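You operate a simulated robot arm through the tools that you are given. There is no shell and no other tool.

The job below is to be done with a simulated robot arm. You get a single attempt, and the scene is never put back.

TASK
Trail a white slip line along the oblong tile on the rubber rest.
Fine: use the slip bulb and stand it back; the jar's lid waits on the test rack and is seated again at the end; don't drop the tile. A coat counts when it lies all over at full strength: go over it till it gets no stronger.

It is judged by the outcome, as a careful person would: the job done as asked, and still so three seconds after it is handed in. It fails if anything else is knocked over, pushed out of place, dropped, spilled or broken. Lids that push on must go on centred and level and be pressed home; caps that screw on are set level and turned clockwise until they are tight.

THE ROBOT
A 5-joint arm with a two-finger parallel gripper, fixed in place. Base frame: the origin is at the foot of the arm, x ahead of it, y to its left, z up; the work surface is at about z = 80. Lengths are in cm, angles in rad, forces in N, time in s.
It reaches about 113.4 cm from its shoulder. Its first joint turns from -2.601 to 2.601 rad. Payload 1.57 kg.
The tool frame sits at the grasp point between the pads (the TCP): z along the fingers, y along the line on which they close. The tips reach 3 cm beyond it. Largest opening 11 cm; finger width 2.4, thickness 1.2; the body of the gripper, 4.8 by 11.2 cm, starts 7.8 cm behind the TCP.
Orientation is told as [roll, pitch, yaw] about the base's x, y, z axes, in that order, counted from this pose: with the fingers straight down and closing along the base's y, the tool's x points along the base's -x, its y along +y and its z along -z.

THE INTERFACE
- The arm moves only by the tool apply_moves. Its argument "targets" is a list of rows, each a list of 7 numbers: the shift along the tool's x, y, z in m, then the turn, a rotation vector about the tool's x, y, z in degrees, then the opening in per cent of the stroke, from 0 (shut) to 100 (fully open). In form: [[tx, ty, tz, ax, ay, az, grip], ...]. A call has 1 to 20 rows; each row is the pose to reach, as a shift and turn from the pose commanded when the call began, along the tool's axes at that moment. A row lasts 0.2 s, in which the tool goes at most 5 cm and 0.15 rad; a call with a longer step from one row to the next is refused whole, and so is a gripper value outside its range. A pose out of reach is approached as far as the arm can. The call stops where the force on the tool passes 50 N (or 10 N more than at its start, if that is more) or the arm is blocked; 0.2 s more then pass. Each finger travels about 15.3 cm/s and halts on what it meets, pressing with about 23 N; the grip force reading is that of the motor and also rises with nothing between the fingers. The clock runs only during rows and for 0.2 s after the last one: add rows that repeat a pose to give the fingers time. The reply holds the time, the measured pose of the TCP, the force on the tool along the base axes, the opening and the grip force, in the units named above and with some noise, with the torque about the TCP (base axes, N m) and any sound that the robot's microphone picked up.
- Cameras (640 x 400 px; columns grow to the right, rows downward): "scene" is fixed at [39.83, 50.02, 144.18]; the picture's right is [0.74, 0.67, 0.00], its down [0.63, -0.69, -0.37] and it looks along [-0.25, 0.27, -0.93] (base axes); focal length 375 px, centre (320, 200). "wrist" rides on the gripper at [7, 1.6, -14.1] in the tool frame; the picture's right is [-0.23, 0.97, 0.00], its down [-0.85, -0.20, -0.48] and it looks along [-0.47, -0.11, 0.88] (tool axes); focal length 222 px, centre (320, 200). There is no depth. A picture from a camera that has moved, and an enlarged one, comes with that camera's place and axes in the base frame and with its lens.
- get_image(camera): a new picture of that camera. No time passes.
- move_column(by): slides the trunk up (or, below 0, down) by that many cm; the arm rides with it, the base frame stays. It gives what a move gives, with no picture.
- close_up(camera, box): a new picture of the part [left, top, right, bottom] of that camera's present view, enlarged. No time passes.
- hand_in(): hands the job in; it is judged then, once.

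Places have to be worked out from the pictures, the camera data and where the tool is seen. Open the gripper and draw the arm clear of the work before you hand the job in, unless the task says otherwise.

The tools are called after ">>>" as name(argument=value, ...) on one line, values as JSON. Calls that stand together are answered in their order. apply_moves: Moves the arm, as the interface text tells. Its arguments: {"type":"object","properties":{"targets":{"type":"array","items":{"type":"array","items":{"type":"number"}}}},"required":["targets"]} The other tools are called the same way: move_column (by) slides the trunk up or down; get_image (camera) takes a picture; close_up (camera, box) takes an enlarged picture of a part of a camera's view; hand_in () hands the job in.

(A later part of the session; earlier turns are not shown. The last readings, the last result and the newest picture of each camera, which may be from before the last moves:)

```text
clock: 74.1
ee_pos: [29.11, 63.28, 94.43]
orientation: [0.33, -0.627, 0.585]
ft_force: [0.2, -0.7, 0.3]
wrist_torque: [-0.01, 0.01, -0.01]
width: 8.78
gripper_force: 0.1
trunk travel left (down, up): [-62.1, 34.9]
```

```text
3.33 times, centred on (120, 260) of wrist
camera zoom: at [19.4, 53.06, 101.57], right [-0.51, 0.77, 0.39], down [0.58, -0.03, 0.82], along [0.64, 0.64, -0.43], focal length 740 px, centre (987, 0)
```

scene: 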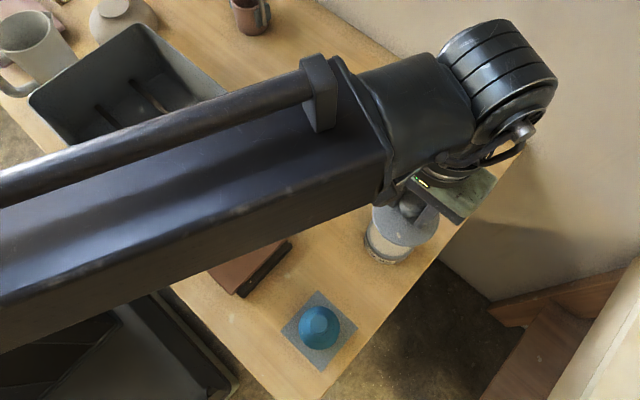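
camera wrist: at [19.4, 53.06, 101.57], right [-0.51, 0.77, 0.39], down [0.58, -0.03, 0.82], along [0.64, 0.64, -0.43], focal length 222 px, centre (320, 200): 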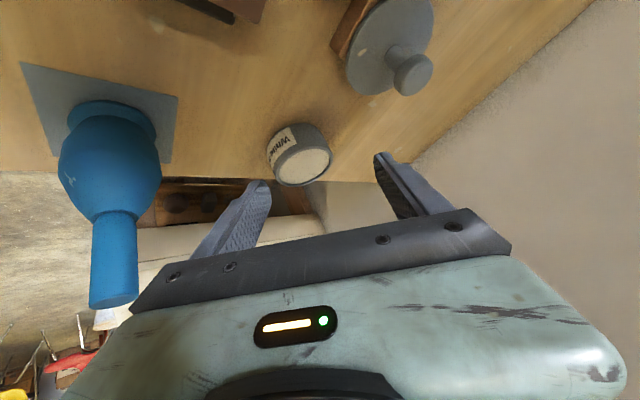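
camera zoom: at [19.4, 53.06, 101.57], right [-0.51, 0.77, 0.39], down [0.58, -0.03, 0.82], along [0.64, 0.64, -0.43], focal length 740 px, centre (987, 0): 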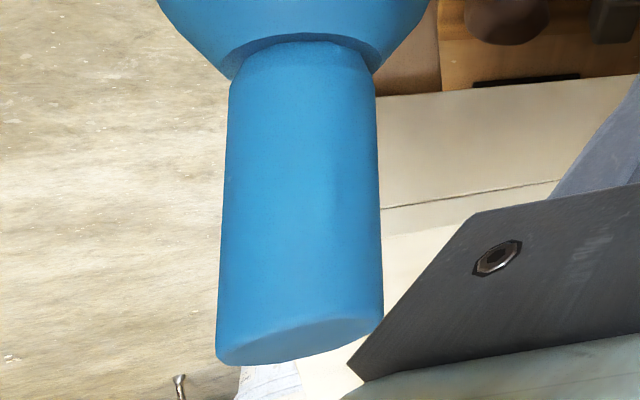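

The cylinder's end is solid and flat, so it is the handle (z≈89.7 to 95.8), and the flanged base underneath is the working end. I'll raise up, undo the spin and tilt, and go back above the bulb.

>>> move_column(by=18)

>>> apply_moves(targets=[[0, 0, 0, 0, 0, -8, 80], [0, 0, 0, 0, 0, -16, 80], [0, 0, 0, 0, 0, -24, 80]])

>>> apply_moves(targets=[[0, 0, 0, 0, 8, 0, 80], [0, 0, 0, 0, 16, 0, 80], [0, 0, 0, 0, 24, 0, 80], [0, 0, 0, 0, 32, 0, 80], [0, 0, 0, 0, 40, 0, 80], [0, 0, 0, 0, 40, 0, 80]])

```text
clock: 76.1
ee_pos: [29.14, 63.12, 112.48]
orientation: [0.331, -0.629, 0.583]
ft_force: [-0.7, 0.4, -0.9]
wrist_torque: [0.01, -0.01, 0.01]
width: 8.8
gripper_force: 0.0
trunk travel left (down, up): [-80.1, 16.9]
```

```text
clock: 76.9
ee_pos: [29.06, 63.34, 112.39]
orientation: [0.001, -0.698, 1.113]
ft_force: [0.4, 0.2, 0.4]
wrist_torque: [-0.01, -0.01, 0.0]
width: 8.8
gripper_force: 0.0
trunk travel left (down, up): [-80.1, 16.9]
```

```text
clock: 78.3
ee_pos: [28.98, 63.35, 106.87]
orientation: [0.001, -0.001, 1.11]
ft_force: [-0.1, -0.7, -0.1]
wrist_torque: [0.0, 0.01, 0.0]
width: 8.81
gripper_force: 0.0
out of reach, approached as far as the arm can: row 1, 2, 3, 4, 5, 6
trunk travel left (down, up): [-80.1, 16.9]
```

I'm upright again at (29, 63.3). I'll move above the bulb at (38.1, 51.75) with yaw 1.571.

>>> apply_moves(targets=[[0.0159, -0.0333, 0, 0, 0, -6.6, 80], [0.0317, -0.0665, 0, 0, 0, -13.2, 80], [0.0476, -0.0998, 0, 0, 0, -19.8, 80], [0.0634, -0.133, 0, 0, 0, -26.4, 80], [0.0634, -0.133, 0, 0, 0, -26.4, 80]])

>>> close_up(camera="wrist", box=[240, 60, 420, 230])

```text
clock: 79.5
ee_pos: [38.12, 51.6, 106.84]
orientation: [0.002, -0.001, 1.572]
ft_force: [-0.2, -0.2, -0.5]
wrist_torque: [-0.03, -0.02, -0.01]
width: 8.8
gripper_force: 0.0
trunk travel left (down, up): [-80.1, 16.9]
```

```text
2.35 times, centred on (330, 145) of wrist
camera zoom: at [36.65, 44.54, 120.97], right [-0.97, 0.23, 0.0], down [0.2, 0.85, 0.48], along [0.11, 0.47, -0.88], focal length 523 px, centre (296, 329)
```

zoom: 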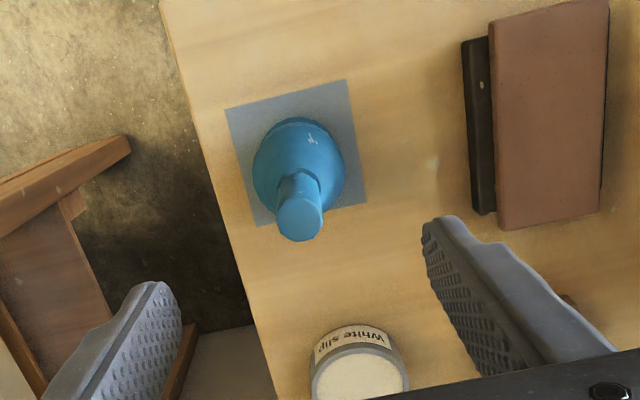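

The handle axis is at about (38.0, 51.9). I'll nudge there and lower 8 cm, just above the handle top, to re-check.

>>> apply_moves(targets=[[-0.003, 0.001, 0, 0, 0, 0, 60], [-0.003, 0.001, 0, 0, 0, 0, 60]])

>>> move_column(by=-8)

>>> close_up(camera="wrist", box=[220, 60, 420, 240])

```text
clock: 80.1
ee_pos: [38.05, 51.97, 106.88]
orientation: [0.001, -0.003, 1.571]
ft_force: [-0.1, 0.6, 0.5]
wrist_torque: [-0.01, -0.04, 0.01]
width: 6.62
gripper_force: 0.0
trunk travel left (down, up): [-80.1, 16.9]
```

```text
clock: 81.2
ee_pos: [38.08, 51.95, 98.81]
orientation: [0.001, -0.002, 1.569]
ft_force: [-0.3, 0.2, -1.1]
wrist_torque: [-0.01, -0.01, 0.0]
width: 6.59
gripper_force: 0.1
trunk travel left (down, up): [-72.1, 24.9]
```

```text
2.22 times, centred on (320, 150) of wrist
camera zoom: at [36.62, 44.92, 112.97], right [-0.97, 0.23, 0.0], down [0.2, 0.85, 0.48], along [0.11, 0.47, -0.88], focal length 494 px, centre (320, 311)
```

zoom: 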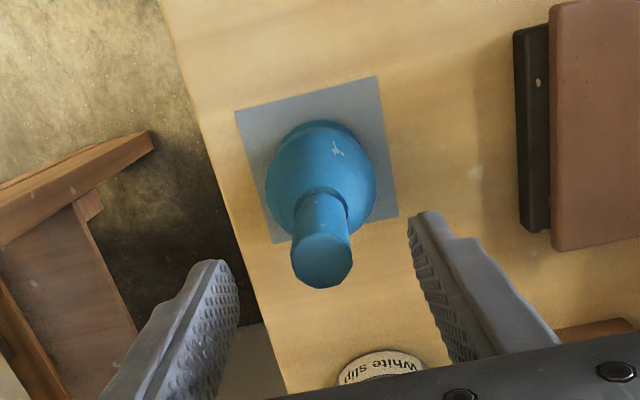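

The handle is aligned with its top near 95.5. I'll lower 5.4 cm so the tips stay just above the body's shoulder.

>>> move_column(by=-5.4)

>>> close_up(camera="wrist", box=[220, 60, 420, 240])

>>> close_up(camera="scene", box=[260, 260, 400, 390])

```text
clock: 82.2
ee_pos: [38.18, 51.96, 93.31]
orientation: [0.002, -0.001, 1.571]
ft_force: [-0.4, -1.0, -0.2]
wrist_torque: [-0.01, 0.0, 0.0]
width: 6.61
gripper_force: 0.0
trunk travel left (down, up): [-66.7, 30.3]
```

```text
2.22 times, centred on (320, 150) of wrist
camera zoom: at [36.62, 44.92, 107.57], right [-0.97, 0.23, 0.0], down [0.2, 0.85, 0.48], along [0.11, 0.47, -0.88], focal length 494 px, centre (320, 311)
```

zoom: 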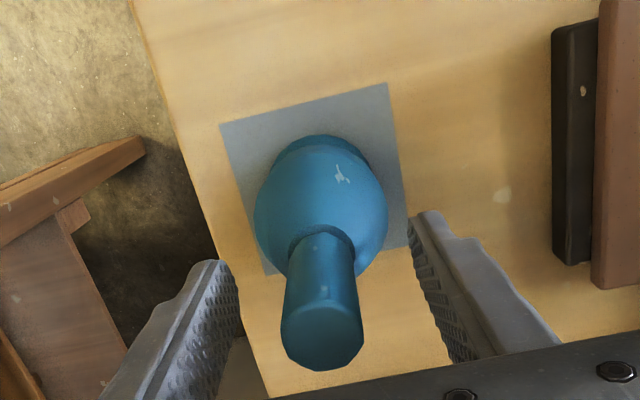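

```text
3.08 times, centred on (330, 325) of scene
camera zoom: at [39.83, 50.02, 144.18], right [0.74, 0.67, 0.0], down [0.63, -0.69, -0.37], along [-0.25, 0.27, -0.93], focal length 1155 px, centre (289, -185)
```

zoom: 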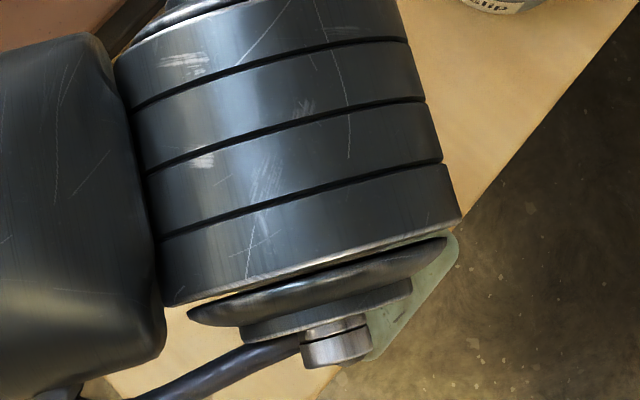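

The handle is between the pads, so I'll close slowly on it.

>>> apply_moves(targets=[[0, 0, 0, 0, 0, 0, 45], [0, 0, 0, 0, 0, 0, 35], [0, 0, 0, 0, 0, 0, 28], [0, 0, 0, 0, 0, 0, 24], [0, 0, 0, 0, 0, 0, 21], [0, 0, 0, 0, 0, 0, 18], [0, 0, 0, 0, 0, 0, 15], [0, 0, 0, 0, 0, 0, 8], [0, 0, 0, 0, 0, 0, 0], [0, 0, 0, 0, 0, 0, 0]])

>>> close_up(camera="wrist", box=[220, 60, 420, 240])

```text
clock: 84.4
ee_pos: [38.08, 51.93, 93.45]
orientation: [0.001, -0.001, 1.569]
ft_force: [0.4, 0.0, 0.9]
wrist_torque: [0.0, 0.05, -0.05]
width: 2.34
gripper_force: 23.2
trunk travel left (down, up): [-66.7, 30.3]
```

```text
2.22 times, centred on (320, 150) of wrist
camera zoom: at [36.62, 44.93, 107.56], right [-0.97, 0.23, 0.0], down [0.2, 0.85, 0.48], along [0.11, 0.47, -0.88], focal length 494 px, centre (320, 311)
```

zoom: 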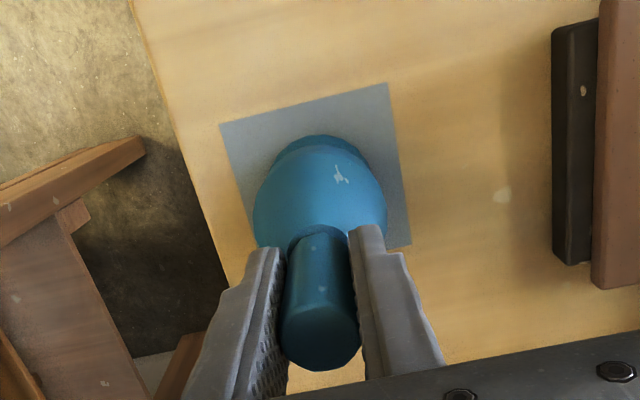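

The handle is gripped at 2.34 cm, with its stand grasp at TCP (38.1, 51.93, 93.45). I'll lift 9 cm and look.

>>> move_column(by=9)

>>> get_image(camera="wrist")

>>> get_image(camera="scene")

```text
clock: 85.6
ee_pos: [38.11, 52.01, 102.41]
orientation: [0.002, -0.001, 1.57]
ft_force: [-0.6, -0.4, -0.8]
wrist_torque: [-0.02, 0.01, 0.01]
width: 2.33
gripper_force: 22.8
trunk travel left (down, up): [-75.7, 21.3]
```

```text
taken
camera wrist: at [36.63, 44.94, 116.56], right [-0.97, 0.23, 0.0], down [0.2, 0.85, 0.48], along [0.11, 0.47, -0.88], focal length 222 px, centre (320, 200)
```

wrist: 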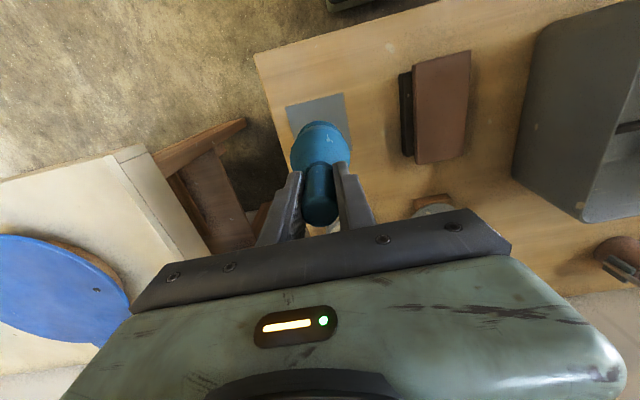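

```text
taken
```

scene: 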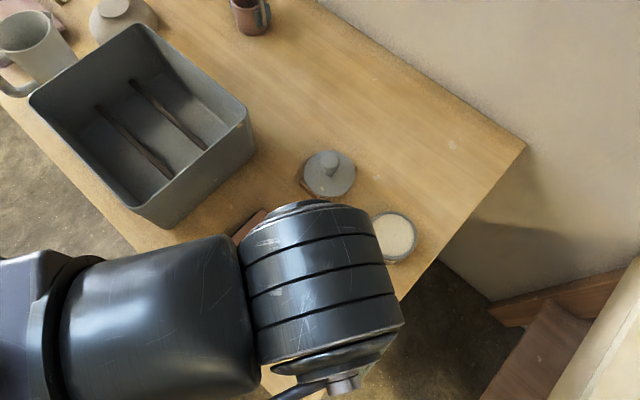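

The bulb is held upright and its pad stayed on the table. I'll measure the open jar precisely before dipping.

>>> close_up(camera="scene", box=[350, 190, 450, 280])

>>> close_up(camera="scene", box=[280, 120, 400, 230])

```text
4.44 times, centred on (400, 235) of scene
camera zoom: at [39.83, 50.02, 144.18], right [0.74, 0.67, 0.0], down [0.63, -0.69, -0.37], along [-0.25, 0.27, -0.93], focal length 1668 px, centre (-36, 44)
```

zoom: 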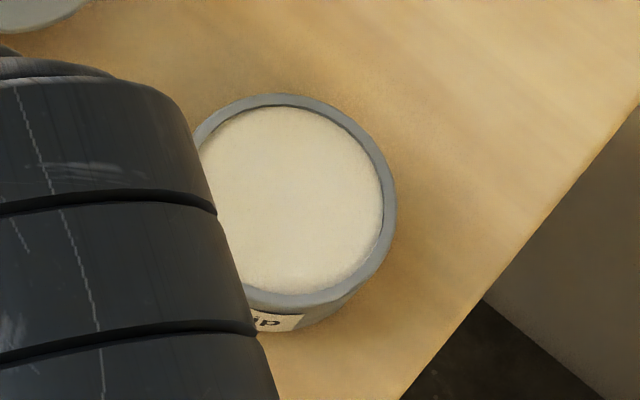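

```text
3.64 times, centred on (340, 175) of scene
camera zoom: at [39.83, 50.02, 144.18], right [0.74, 0.67, 0.0], down [0.63, -0.69, -0.37], along [-0.25, 0.27, -0.93], focal length 1365 px, centre (247, 291)
```

zoom: 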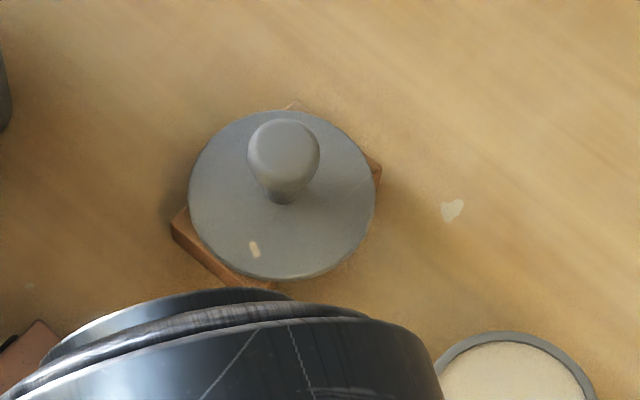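

The jar opening is centred near (37.0, 70.75) with an inner diameter of about 7.4 cm, wide enough for the bulb's foot of about 5.8 cm. I'll carry the bulb over it.

>>> apply_moves(targets=[[-0.031, 0.002, 0, 0, 0, 0, 0], [-0.063, 0.004, 0, 0, 0, 0, 0], [-0.095, 0.006, 0, 0, 0, 0, 0], [-0.127, 0.008, 0, 0, 0, 0, 0], [-0.158, 0.01, 0, 0, 0, 0, 0], [-0.188, 0.011, 0, 0, 0, 0, 0], [-0.188, 0.011, 0, 0, 0, 0, 0]])

>>> get_image(camera="wrist")

>>> close_up(camera="scene", box=[330, 150, 490, 290])

>>> close_up(camera="wrist", box=[220, 60, 420, 240])

```text
clock: 87.2
ee_pos: [36.95, 70.65, 102.4]
orientation: [0.003, -0.003, 1.572]
ft_force: [-0.5, 0.6, -1.1]
wrist_torque: [0.03, -0.06, -0.01]
width: 2.35
gripper_force: 22.9
trunk travel left (down, up): [-75.7, 21.3]
```

```text
taken
camera wrist: at [35.51, 63.72, 116.55], right [-0.97, 0.23, 0.0], down [0.2, 0.85, 0.48], along [0.11, 0.47, -0.88], focal length 222 px, centre (320, 200)
```

wrist: 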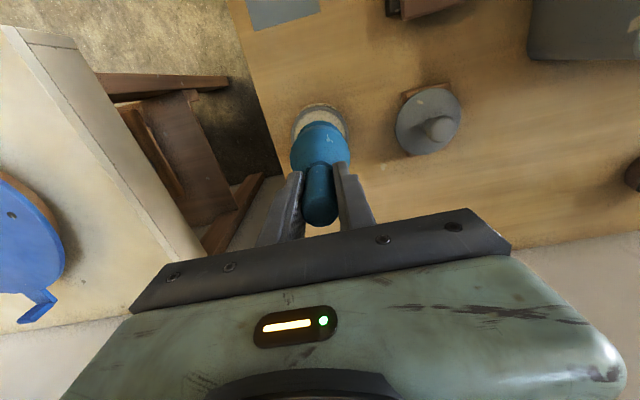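

```text
2.86 times, centred on (410, 220) of scene
camera zoom: at [39.83, 50.02, 144.18], right [0.74, 0.67, 0.0], down [0.63, -0.69, -0.37], along [-0.25, 0.27, -0.93], focal length 1072 px, centre (63, 143)
```

zoom: 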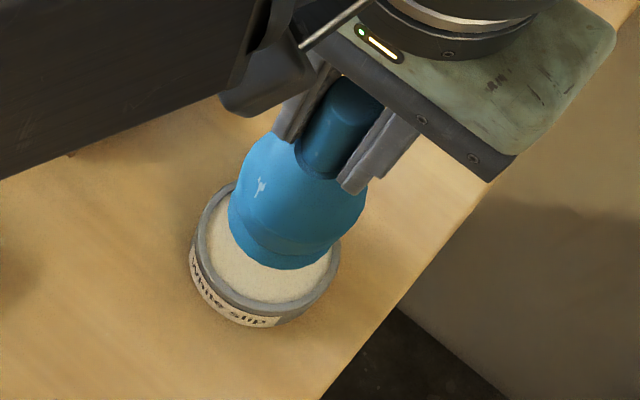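

```text
2.22 times, centred on (320, 150) of wrist
camera zoom: at [35.51, 63.72, 116.55], right [-0.97, 0.23, 0.0], down [0.2, 0.85, 0.48], along [0.11, 0.47, -0.88], focal length 494 px, centre (320, 311)
```

zoom: 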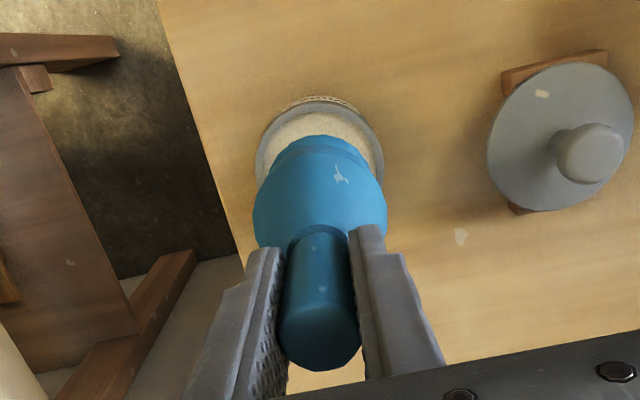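

Aligned. I'll lower 4 cm so the foot is just above the rim, and check.

>>> move_column(by=-4)

>>> close_up(camera="scene", box=[340, 180, 460, 280])

>>> close_up(camera="wrist", box=[240, 70, 400, 230])

```text
clock: 88.1
ee_pos: [37.08, 70.77, 98.35]
orientation: [0.002, -0.001, 1.571]
ft_force: [0.7, -0.3, -1.4]
wrist_torque: [0.01, 0.0, 0.01]
width: 2.33
gripper_force: 22.9
trunk travel left (down, up): [-71.7, 25.3]
```

```text
4.00 times, centred on (400, 230) of scene
camera zoom: at [39.83, 50.02, 144.18], right [0.74, 0.67, 0.0], down [0.63, -0.69, -0.37], along [-0.25, 0.27, -0.93], focal length 1501 px, centre (0, 80)
```

zoom: 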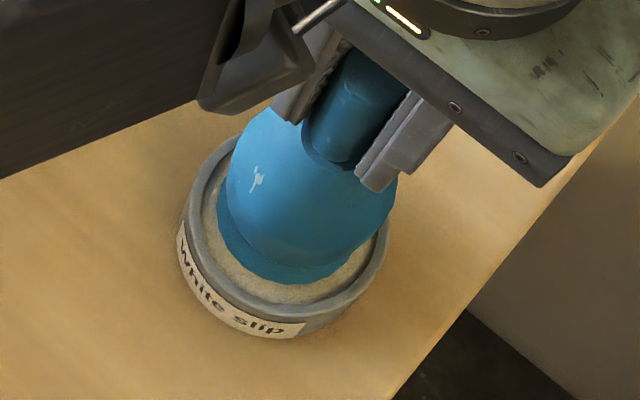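

```text
2.50 times, centred on (320, 150) of wrist
camera zoom: at [35.52, 63.68, 112.56], right [-0.97, 0.23, 0.0], down [0.2, 0.85, 0.48], along [0.11, 0.47, -0.88], focal length 555 px, centre (320, 325)
```

zoom: 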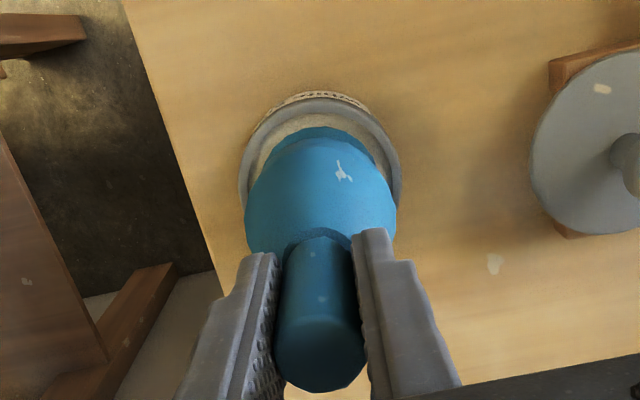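

The foot is concentric with the opening. I'll lower 1.5 cm and check the force.

>>> move_column(by=-1.5)

>>> close_up(camera="scene", box=[340, 180, 460, 280])

```text
clock: 88.7
ee_pos: [36.78, 70.54, 97.0]
orientation: [0.0, -0.005, 1.572]
ft_force: [4.0, 2.7, 28.8]
wrist_torque: [0.13, -0.16, 0.03]
width: 2.36
gripper_force: 23.9
trunk travel left (down, up): [-70.2, 26.8]
```

```text
4.00 times, centred on (400, 230) of scene
camera zoom: at [39.83, 50.02, 144.18], right [0.74, 0.67, 0.0], down [0.63, -0.69, -0.37], along [-0.25, 0.27, -0.93], focal length 1501 px, centre (0, 80)
```

zoom: 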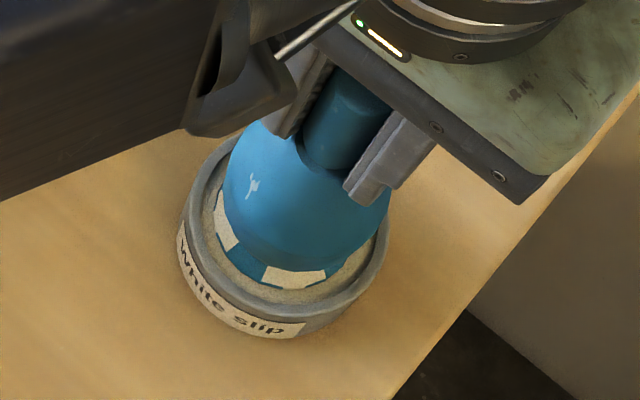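

The force rose to 29 N: the foot is on the slip surface and is picking up white patches, which confirms the foot is the working end. I'll ease up a little and look.

>>> move_column(by=0.3)

>>> close_up(camera="scene", box=[340, 180, 460, 280])

>>> close_up(camera="wrist", box=[240, 70, 400, 230])

```text
clock: 89.2
ee_pos: [36.94, 70.75, 97.14]
orientation: [0.004, -0.003, 1.57]
ft_force: [0.4, 0.5, -1.2]
wrist_torque: [-0.02, 0.02, -0.01]
width: 2.36
gripper_force: 22.6
trunk travel left (down, up): [-70.5, 26.5]
```

```text
4.00 times, centred on (400, 230) of scene
camera zoom: at [39.83, 50.02, 144.18], right [0.74, 0.67, 0.0], down [0.63, -0.69, -0.37], along [-0.25, 0.27, -0.93], focal length 1501 px, centre (0, 80)
```

zoom: 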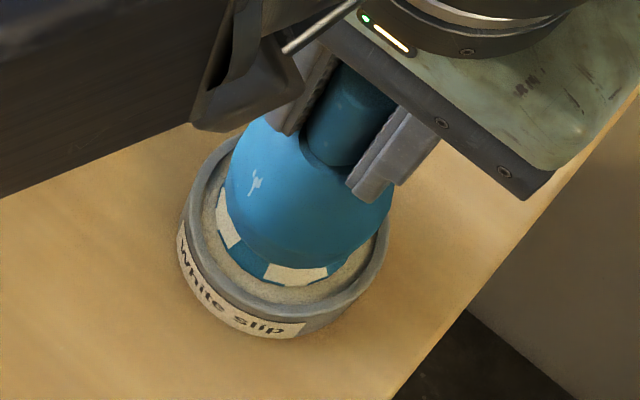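

```text
2.50 times, centred on (320, 150) of wrist
camera zoom: at [35.51, 63.68, 111.33], right [-0.97, 0.23, 0.0], down [0.2, 0.85, 0.48], along [0.11, 0.47, -0.88], focal length 555 px, centre (320, 325)
```

zoom: 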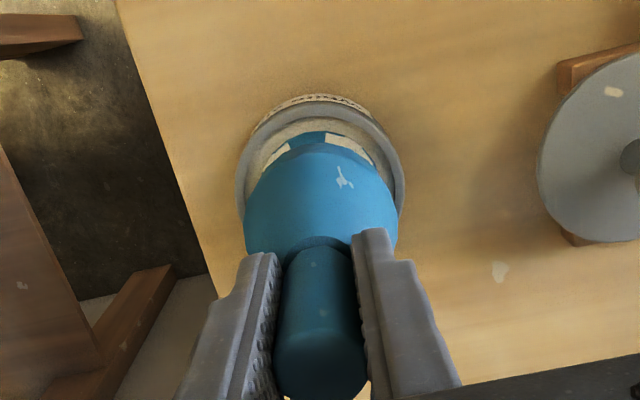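

The patches show slip on the foot. I'll touch down once more to see whether the load increases.

>>> move_column(by=-0.2)

>>> close_up(camera="scene", box=[340, 180, 460, 280])

```text
clock: 89.7
ee_pos: [36.97, 70.62, 97.07]
orientation: [0.0, -0.004, 1.571]
ft_force: [0.6, 1.9, 11.1]
wrist_torque: [0.18, -0.1, 0.04]
width: 2.34
gripper_force: 23.1
trunk travel left (down, up): [-70.3, 26.7]
```

```text
4.00 times, centred on (400, 230) of scene
camera zoom: at [39.83, 50.02, 144.18], right [0.74, 0.67, 0.0], down [0.63, -0.69, -0.37], along [-0.25, 0.27, -0.93], focal length 1501 px, centre (0, 80)
```

zoom: 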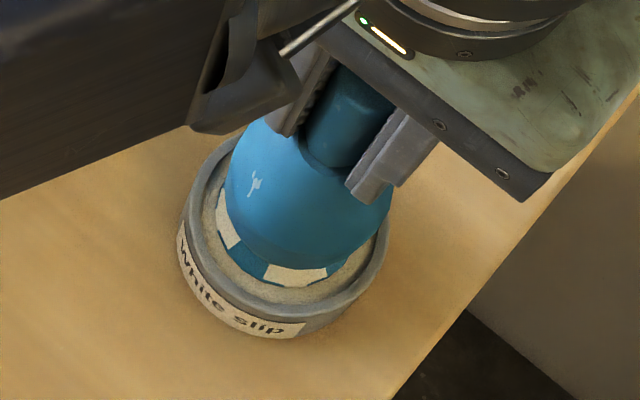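

The load looks unchanged, so the foot is fully loaded. I'll raise it clear, then carry it to above the far part of the tile.

>>> move_column(by=6)

>>> get_image(camera="wrist")

>>> close_up(camera="scene", box=[180, 150, 360, 310])

```text
clock: 90.7
ee_pos: [36.87, 70.74, 103.04]
orientation: [0.003, -0.003, 1.57]
ft_force: [-0.3, 0.3, -1.1]
wrist_torque: [0.03, -0.04, 0.0]
width: 2.33
gripper_force: 23.0
trunk travel left (down, up): [-76.3, 20.7]
```

```text
taken
camera wrist: at [35.53, 63.7, 117.15], right [-0.97, 0.23, 0.0], down [0.2, 0.85, 0.48], along [0.11, 0.47, -0.88], focal length 222 px, centre (320, 200)
```

wrist: 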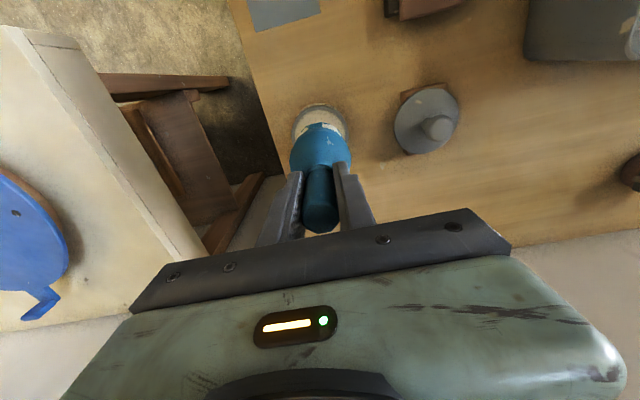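

```text
2.50 times, centred on (270, 230) of scene
camera zoom: at [39.83, 50.02, 144.18], right [0.74, 0.67, 0.0], down [0.63, -0.69, -0.37], along [-0.25, 0.27, -0.93], focal length 938 px, centre (445, 125)
```

zoom: 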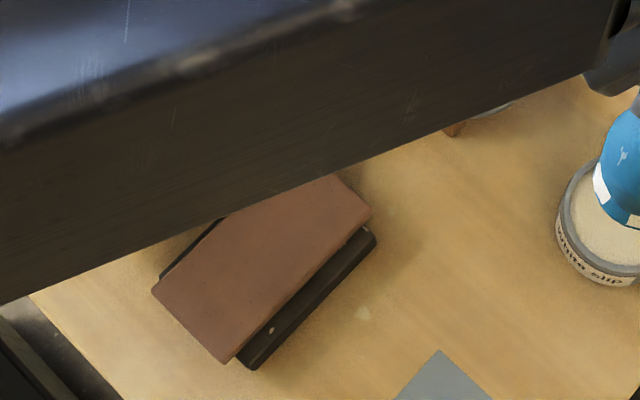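

The tile spans about x 17.4–24.3 and y 46.3–60. I'll carry the loaded bulb to above (20.85, 57.3).

>>> apply_moves(targets=[[0.0192, 0.023, 0, 0, 0, 0, 0], [0.0384, 0.0461, 0, 0, 0, 0, 0], [0.0577, 0.0692, 0, 0, 0, 0, 0], [0.0769, 0.0923, 0, 0, 0, 0, 0], [0.0961, 0.1154, 0, 0, 0, 0, 0], [0.1153, 0.1384, 0, 0, 0, 0, 0], [0.1345, 0.1615, 0, 0, 0, 0, 0], [0.1345, 0.1615, 0, 0, 0, 0, 0]])

>>> move_column(by=-5)

>>> get_image(camera="wrist")

>>> close_up(camera="wrist", box=[220, 40, 440, 240])

>>> close_up(camera="scene", box=[180, 150, 360, 310])

```text
clock: 92.5
ee_pos: [20.78, 57.2, 103.0]
orientation: [0.003, -0.001, 1.571]
ft_force: [-0.9, -0.6, -0.4]
wrist_torque: [-0.01, -0.01, -0.02]
width: 2.34
gripper_force: 23.3
trunk travel left (down, up): [-76.3, 20.7]
```

```text
clock: 93.5
ee_pos: [20.81, 57.29, 97.96]
orientation: [0.001, -0.002, 1.571]
ft_force: [0.0, 0.3, -2.1]
wrist_torque: [-0.02, -0.03, -0.02]
width: 2.32
gripper_force: 23.2
trunk travel left (down, up): [-71.3, 25.7]
```

```text
taken
camera wrist: at [19.4, 50.23, 112.16], right [-0.97, 0.23, 0.0], down [0.2, 0.85, 0.48], along [0.11, 0.47, -0.88], focal length 222 px, centre (320, 200)
```

wrist: 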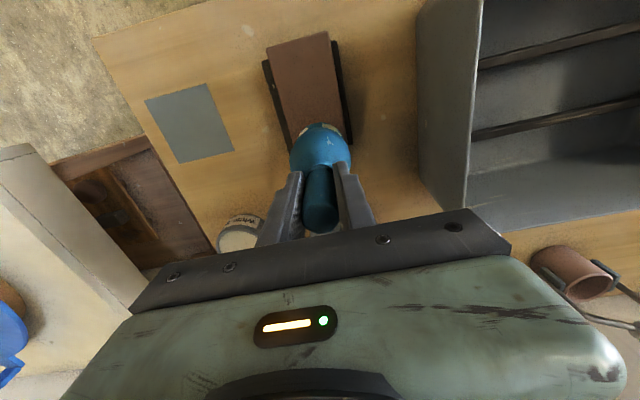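

```text
2.00 times, centred on (330, 140) of wrist
camera zoom: at [19.4, 50.23, 112.16], right [-0.97, 0.23, 0.0], down [0.2, 0.85, 0.48], along [0.11, 0.47, -0.88], focal length 444 px, centre (300, 320)
```

zoom: 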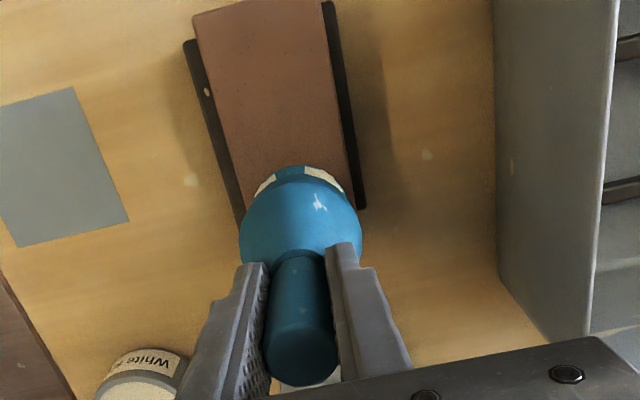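

```text
2.50 times, centred on (270, 230) of scene
camera zoom: at [39.83, 50.02, 144.18], right [0.74, 0.67, 0.0], down [0.63, -0.69, -0.37], along [-0.25, 0.27, -0.93], focal length 938 px, centre (445, 125)
```

zoom: 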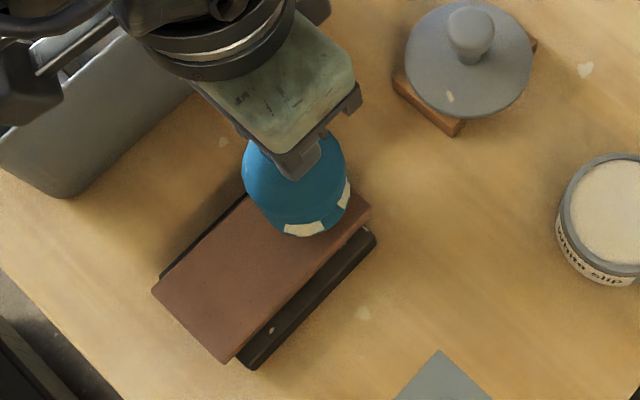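

The foot is centred on the tile about 1.5 cm up. I'll lower gently toward contact.

>>> move_column(by=-0.9)

>>> close_up(camera="wrist", box=[220, 40, 440, 240])

```text
clock: 94.0
ee_pos: [20.81, 57.17, 97.11]
orientation: [0.002, -0.002, 1.57]
ft_force: [1.3, -0.2, -1.2]
wrist_torque: [-0.01, -0.03, -0.03]
width: 2.34
gripper_force: 22.7
trunk travel left (down, up): [-70.4, 26.6]
```

```text
2.00 times, centred on (330, 140) of wrist
camera zoom: at [19.4, 50.23, 111.26], right [-0.97, 0.23, 0.0], down [0.2, 0.85, 0.48], along [0.11, 0.47, -0.88], focal length 444 px, centre (300, 320)
```

zoom: 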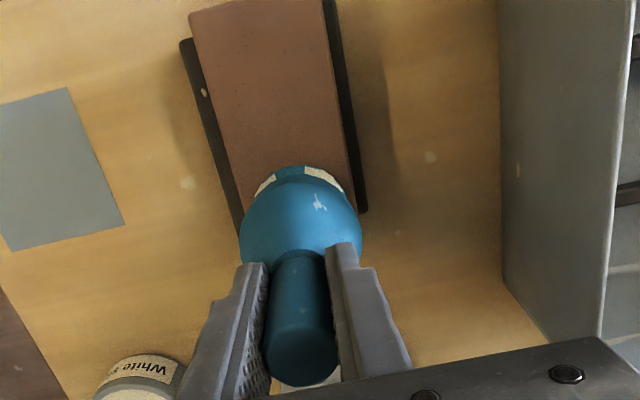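

No contact yet at 97.1. I'll keep going in small steps.

>>> move_column(by=-0.3)

```text
clock: 94.6
ee_pos: [20.82, 57.2, 96.81]
orientation: [0.002, -0.002, 1.572]
ft_force: [-0.2, -1.0, -0.8]
wrist_torque: [-0.01, 0.01, 0.01]
width: 2.35
gripper_force: 23.2
trunk travel left (down, up): [-70.1, 26.9]
```

Still free at 96.8.

>>> move_column(by=-0.2)

```text
clock: 95.1
ee_pos: [20.82, 57.23, 96.54]
orientation: [0.001, -0.001, 1.57]
ft_force: [0.3, 1.3, -0.9]
wrist_torque: [0.01, 0.0, 0.01]
width: 2.32
gripper_force: 23.1
trunk travel left (down, up): [-69.9, 27.1]
```

Still free at 96.55.

>>> move_column(by=-0.15)

>>> close_up(camera="scene", box=[200, 160, 320, 280])

```text
clock: 95.6
ee_pos: [20.86, 57.24, 96.52]
orientation: [0.0, -0.002, 1.571]
ft_force: [-0.2, 0.9, 3.3]
wrist_torque: [0.08, -0.06, 0.02]
width: 2.32
gripper_force: 22.6
trunk travel left (down, up): [-69.8, 27.2]
```

```text
3.33 times, centred on (260, 220) of scene
camera zoom: at [39.83, 50.02, 144.18], right [0.74, 0.67, 0.0], down [0.63, -0.69, -0.37], along [-0.25, 0.27, -0.93], focal length 1251 px, centre (520, 133)
```

zoom: 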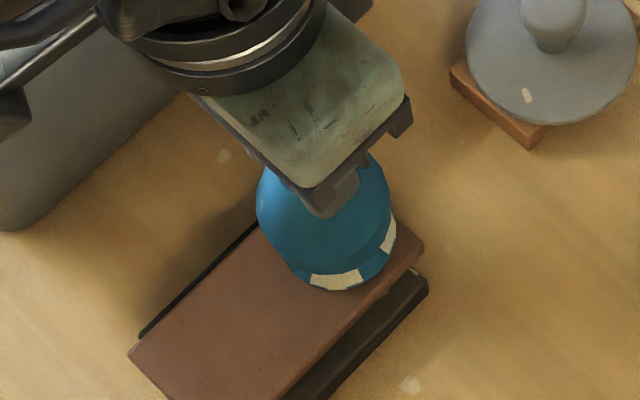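

Light contact at about 4 N. I'll drag 2 cm toward -y slowly and see what's deposited and whether the tile stays.

>>> apply_moves(targets=[[0.005, 0, 0, 0, 0, 0, 0], [0.01, 0, 0, 0, 0, 0, 0], [0.015, 0, 0, 0, 0, 0, 0], [0.02, 0, 0, 0, 0, 0, 0]])

>>> close_up(camera="scene", box=[200, 160, 320, 280])

>>> close_up(camera="wrist", box=[220, 40, 440, 240])

```text
clock: 96.6
ee_pos: [20.8, 55.2, 96.48]
orientation: [0.002, -0.002, 1.572]
ft_force: [0.7, 7.4, 19.2]
wrist_torque: [0.71, -0.08, 0.0]
width: 2.34
gripper_force: 23.1
trunk travel left (down, up): [-69.8, 27.2]
```

```text
3.33 times, centred on (260, 220) of scene
camera zoom: at [39.83, 50.02, 144.18], right [0.74, 0.67, 0.0], down [0.63, -0.69, -0.37], along [-0.25, 0.27, -0.93], focal length 1251 px, centre (520, 133)
```

zoom: 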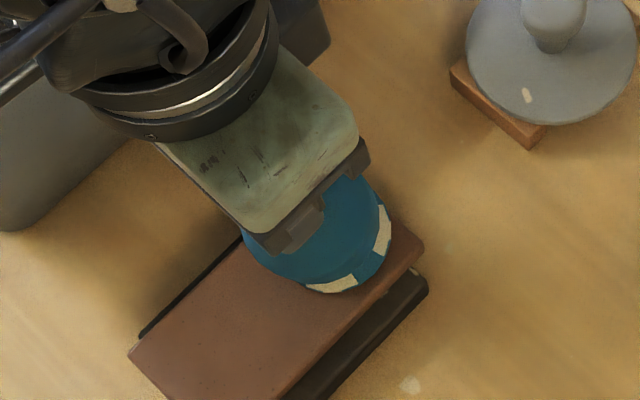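

```text
2.00 times, centred on (330, 140) of wrist
camera zoom: at [19.38, 48.16, 110.65], right [-0.97, 0.23, 0.0], down [0.2, 0.85, 0.48], along [0.11, 0.47, -0.88], focal length 444 px, centre (300, 320)
```

zoom: 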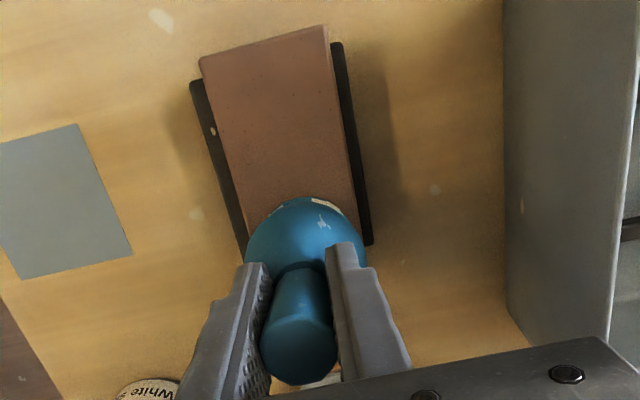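

The foot stuck by friction and the bulb tilted in the grip, though the tile didn't move. I'll go back the 2 cm to straighten it.

>>> apply_moves(targets=[[-0.005, 0, 0, 0, 0, 0, 0], [-0.01, 0, 0, 0, 0, 0, 0], [-0.015, 0, 0, 0, 0, 0, 0], [-0.02, 0, 0, 0, 0, 0, 0]])

>>> close_up(camera="scene", box=[200, 160, 320, 280])

>>> close_up(camera="wrist", box=[220, 40, 440, 240])

```text
clock: 97.6
ee_pos: [20.8, 57.27, 96.41]
orientation: [0.001, -0.003, 1.572]
ft_force: [-0.2, -1.8, 2.0]
wrist_torque: [-0.12, -0.02, 0.03]
width: 2.34
gripper_force: 23.2
trunk travel left (down, up): [-69.8, 27.2]
```

```text
3.33 times, centred on (260, 220) of scene
camera zoom: at [39.83, 50.02, 144.18], right [0.74, 0.67, 0.0], down [0.63, -0.69, -0.37], along [-0.25, 0.27, -0.93], focal length 1251 px, centre (520, 133)
```

zoom: 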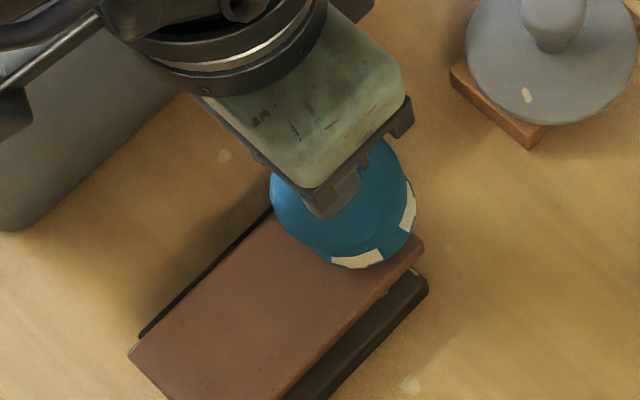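

```text
2.00 times, centred on (330, 140) of wrist
camera zoom: at [19.43, 50.24, 110.62], right [-0.97, 0.23, 0.0], down [0.2, 0.85, 0.48], along [0.11, 0.47, -0.88], focal length 444 px, centre (300, 320)
```

zoom: 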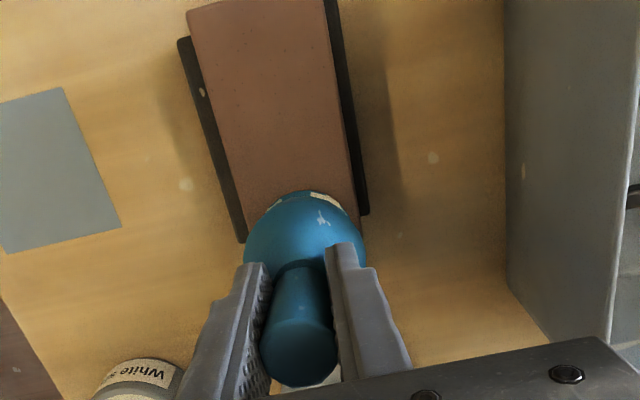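

The bulb stays tilted a few degrees about the closing axis, and dragging across that axis lets it pivot. I'll lift off, look for deposited slip, then turn the gripper so its closing axis lies along the stroke and press flat to straighten it.

>>> move_column(by=3)

>>> close_up(camera="scene", box=[200, 160, 320, 280])

>>> close_up(camera="wrist", box=[220, 40, 440, 240])

```text
clock: 98.3
ee_pos: [20.92, 57.34, 99.42]
orientation: [0.003, -0.002, 1.57]
ft_force: [-1.0, -0.9, -0.8]
wrist_torque: [-0.02, 0.0, 0.01]
width: 2.33
gripper_force: 23.2
trunk travel left (down, up): [-72.8, 24.2]
```

```text
3.33 times, centred on (260, 220) of scene
camera zoom: at [39.83, 50.02, 144.18], right [0.74, 0.67, 0.0], down [0.63, -0.69, -0.37], along [-0.25, 0.27, -0.93], focal length 1251 px, centre (520, 133)
```

zoom: 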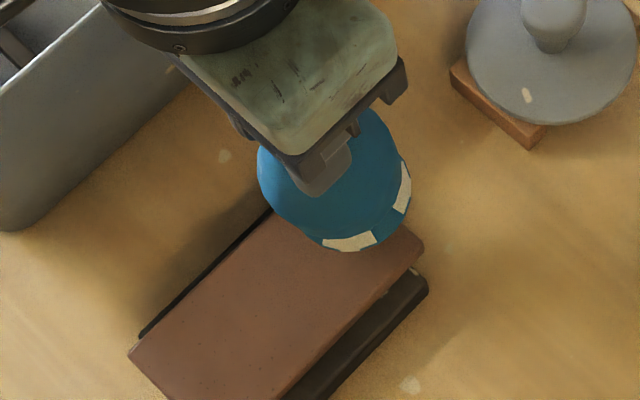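

```text
2.00 times, centred on (330, 140) of wrist
camera zoom: at [19.44, 50.26, 113.61], right [-0.97, 0.23, 0.0], down [0.2, 0.85, 0.48], along [0.11, 0.47, -0.88], focal length 444 px, centre (300, 320)
```

zoom: 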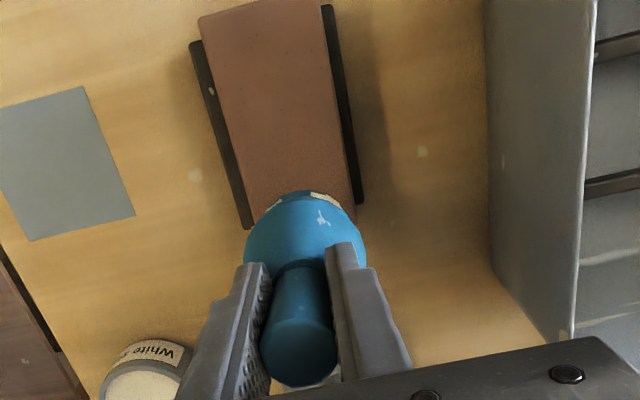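

No slip shows on the visible part of the tile. I'll move aside in +x while turning the closing axis along y, to see the whole tile.

>>> apply_moves(targets=[[0, -0.01, 0, 0, 0, 8.2, 0], [0, -0.02, 0, 0, 0, 16.4, 0], [0, -0.03, 0, 0, 0, 24.6, 0], [0, -0.04, 0, 0, 0, 32.8, 0], [0, -0.05, 0, 0, 0, 41, 0], [0, -0.06, 0, 0, 0, 49.2, 0], [0, -0.07, 0, 0, 0, 57.4, 0], [0, -0.08, 0, 0, 0, 65.6, 0], [0, -0.09, 0, 0, 0, 73.8, 0], [0, -0.095, 0, 0, 0, 82, 0], [0, -0.1, 0, 0, 0, 90, 0], [0, -0.1, 0, 0, 0, 90, 0]])

>>> close_up(camera="scene", box=[180, 150, 360, 310])

>>> get_image(camera="wrist")

>>> close_up(camera="wrist", box=[220, 40, 440, 240])

```text
clock: 100.9
ee_pos: [31.04, 57.17, 99.4]
orientation: [0.0, 0.004, -0.002]
ft_force: [-0.1, 0.0, -2.2]
wrist_torque: [0.03, -0.02, -0.01]
width: 2.32
gripper_force: 23.4
trunk travel left (down, up): [-72.8, 24.2]
```

```text
2.50 times, centred on (270, 230) of scene
camera zoom: at [39.83, 50.02, 144.18], right [0.74, 0.67, 0.0], down [0.63, -0.69, -0.37], along [-0.25, 0.27, -0.93], focal length 938 px, centre (445, 125)
```

zoom: 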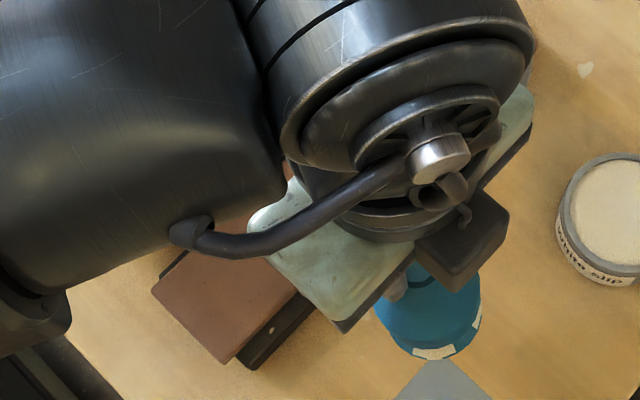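

```text
taken
camera wrist: at [24.12, 58.77, 113.63], right [0.23, 0.97, 0.0], down [0.86, -0.2, 0.48], along [0.47, -0.11, -0.88], focal length 222 px, centre (320, 200)
```

wrist: 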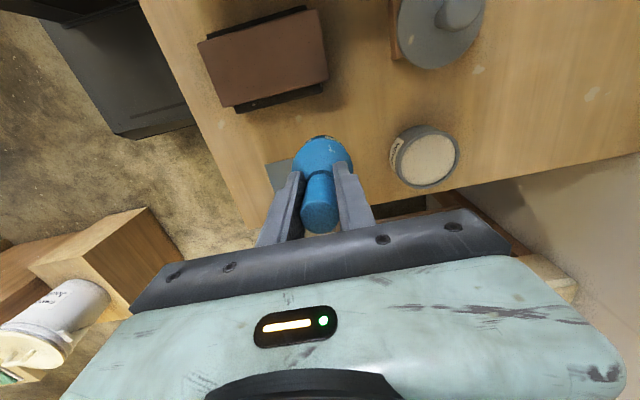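

```text
2.00 times, centred on (330, 140) of wrist
camera zoom: at [24.12, 58.77, 113.63], right [0.23, 0.97, 0.0], down [0.86, -0.2, 0.48], along [0.47, -0.11, -0.88], focal length 444 px, centre (300, 320)
```

zoom: 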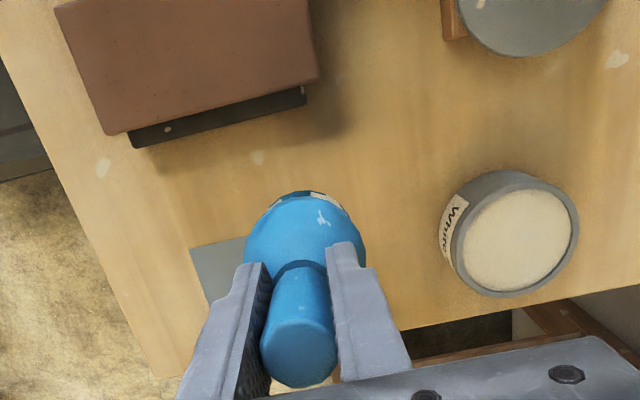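

No obvious slip on the tile. I'll zoom in on its surface for faint marks.

>>> close_up(camera="wrist", box=[180, 0, 340, 120])

>>> close_up(camera="wrist", box=[280, 120, 370, 190])

```text
3.33 times, centred on (260, 60) of wrist
camera zoom: at [24.12, 58.77, 113.63], right [0.23, 0.97, 0.0], down [0.86, -0.2, 0.48], along [0.47, -0.11, -0.88], focal length 740 px, centre (520, 667)
```

zoom: 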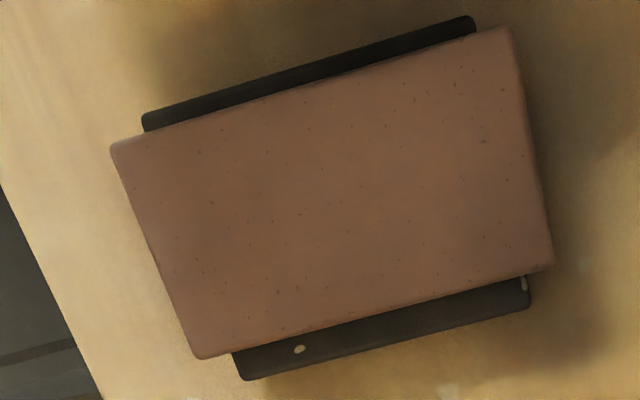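

```text
5.71 times, centred on (325, 155) of wrist
camera zoom: at [24.12, 58.77, 113.63], right [0.23, 0.97, 0.0], down [0.86, -0.2, 0.48], along [0.47, -0.11, -0.88], focal length 1269 px, centre (291, 457)
```

zoom: 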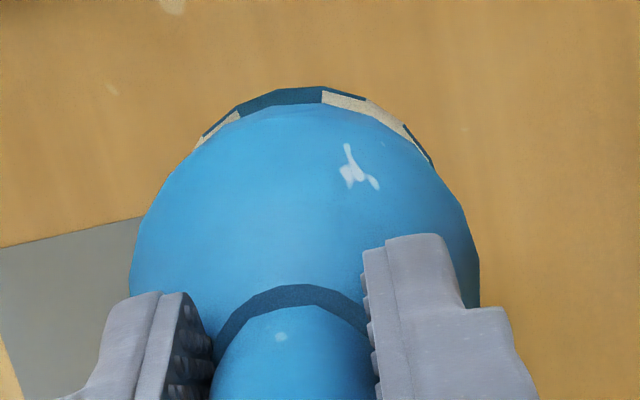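

The tile is unmarked and undisturbed. I'll move over its middle with the closing axis along the stroke and press lightly to square the foot up on the tile.

>>> apply_moves(targets=[[0.035, -0.013, 0, 0, 0, 0, 0], [0.07, -0.026, 0, 0, 0, 0, 0], [0.102, -0.039, 0, 0, 0, 0, 0], [0.102, -0.039, 0, 0, 0, 0, 0]])

>>> move_column(by=-2.4)

>>> get_image(camera="wrist")

>>> close_up(camera="wrist", box=[220, 60, 420, 240])

```text
clock: 101.9
ee_pos: [20.51, 53.33, 99.48]
orientation: [0.002, 0.001, -0.001]
ft_force: [0.1, 0.2, -1.2]
wrist_torque: [-0.02, 0.05, 0.01]
width: 2.35
gripper_force: 22.9
trunk travel left (down, up): [-72.8, 24.2]
```

```text
clock: 102.6
ee_pos: [20.68, 53.46, 97.11]
orientation: [0.001, 0.002, 0.002]
ft_force: [-0.5, 1.1, -2.6]
wrist_torque: [0.03, 0.0, 0.0]
width: 2.38
gripper_force: 22.8
trunk travel left (down, up): [-70.4, 26.6]
```

```text
taken
camera wrist: at [13.81, 54.95, 111.23], right [0.23, 0.97, 0.0], down [0.86, -0.2, 0.48], along [0.47, -0.11, -0.88], focal length 222 px, centre (320, 200)
```

wrist: 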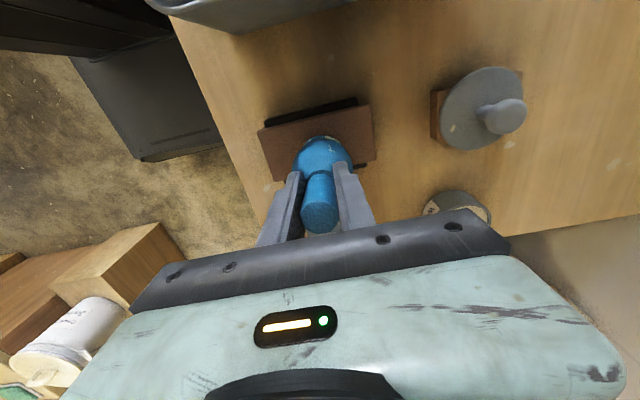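

```text
2.22 times, centred on (320, 150) of wrist
camera zoom: at [13.81, 54.95, 111.23], right [0.23, 0.97, 0.0], down [0.86, -0.2, 0.48], along [0.47, -0.11, -0.88], focal length 494 px, centre (320, 311)
```

zoom: 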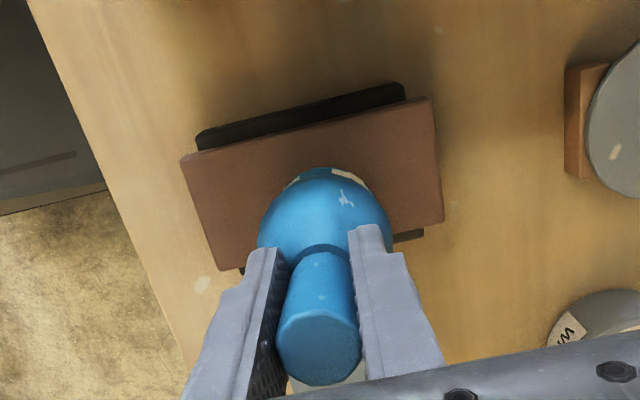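

The foot is over the tile's middle. I'll step down to contact.

>>> move_column(by=-0.5)

```text
clock: 103.2
ee_pos: [20.61, 53.42, 96.54]
orientation: [0.001, 0.002, 0.002]
ft_force: [0.2, -0.2, -0.7]
wrist_torque: [-0.01, 0.0, -0.03]
width: 2.35
gripper_force: 23.3
trunk travel left (down, up): [-69.9, 27.1]
```

Not touching yet; another 2 mm.

>>> move_column(by=-0.2)

>>> close_up(camera="wrist", box=[220, 60, 420, 240])

```text
clock: 103.7
ee_pos: [20.61, 53.36, 96.46]
orientation: [0.003, 0.001, 0.0]
ft_force: [2.8, 1.8, 17.2]
wrist_torque: [0.27, 0.03, -0.04]
width: 2.33
gripper_force: 22.9
trunk travel left (down, up): [-69.7, 27.3]
```

```text
2.22 times, centred on (320, 150) of wrist
camera zoom: at [13.79, 54.89, 110.61], right [0.23, 0.97, 0.0], down [0.86, -0.2, 0.48], along [0.47, -0.11, -0.88], focal length 494 px, centre (320, 311)
```

zoom: 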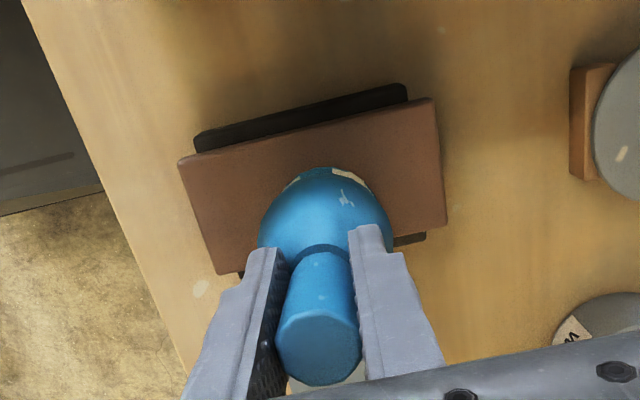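

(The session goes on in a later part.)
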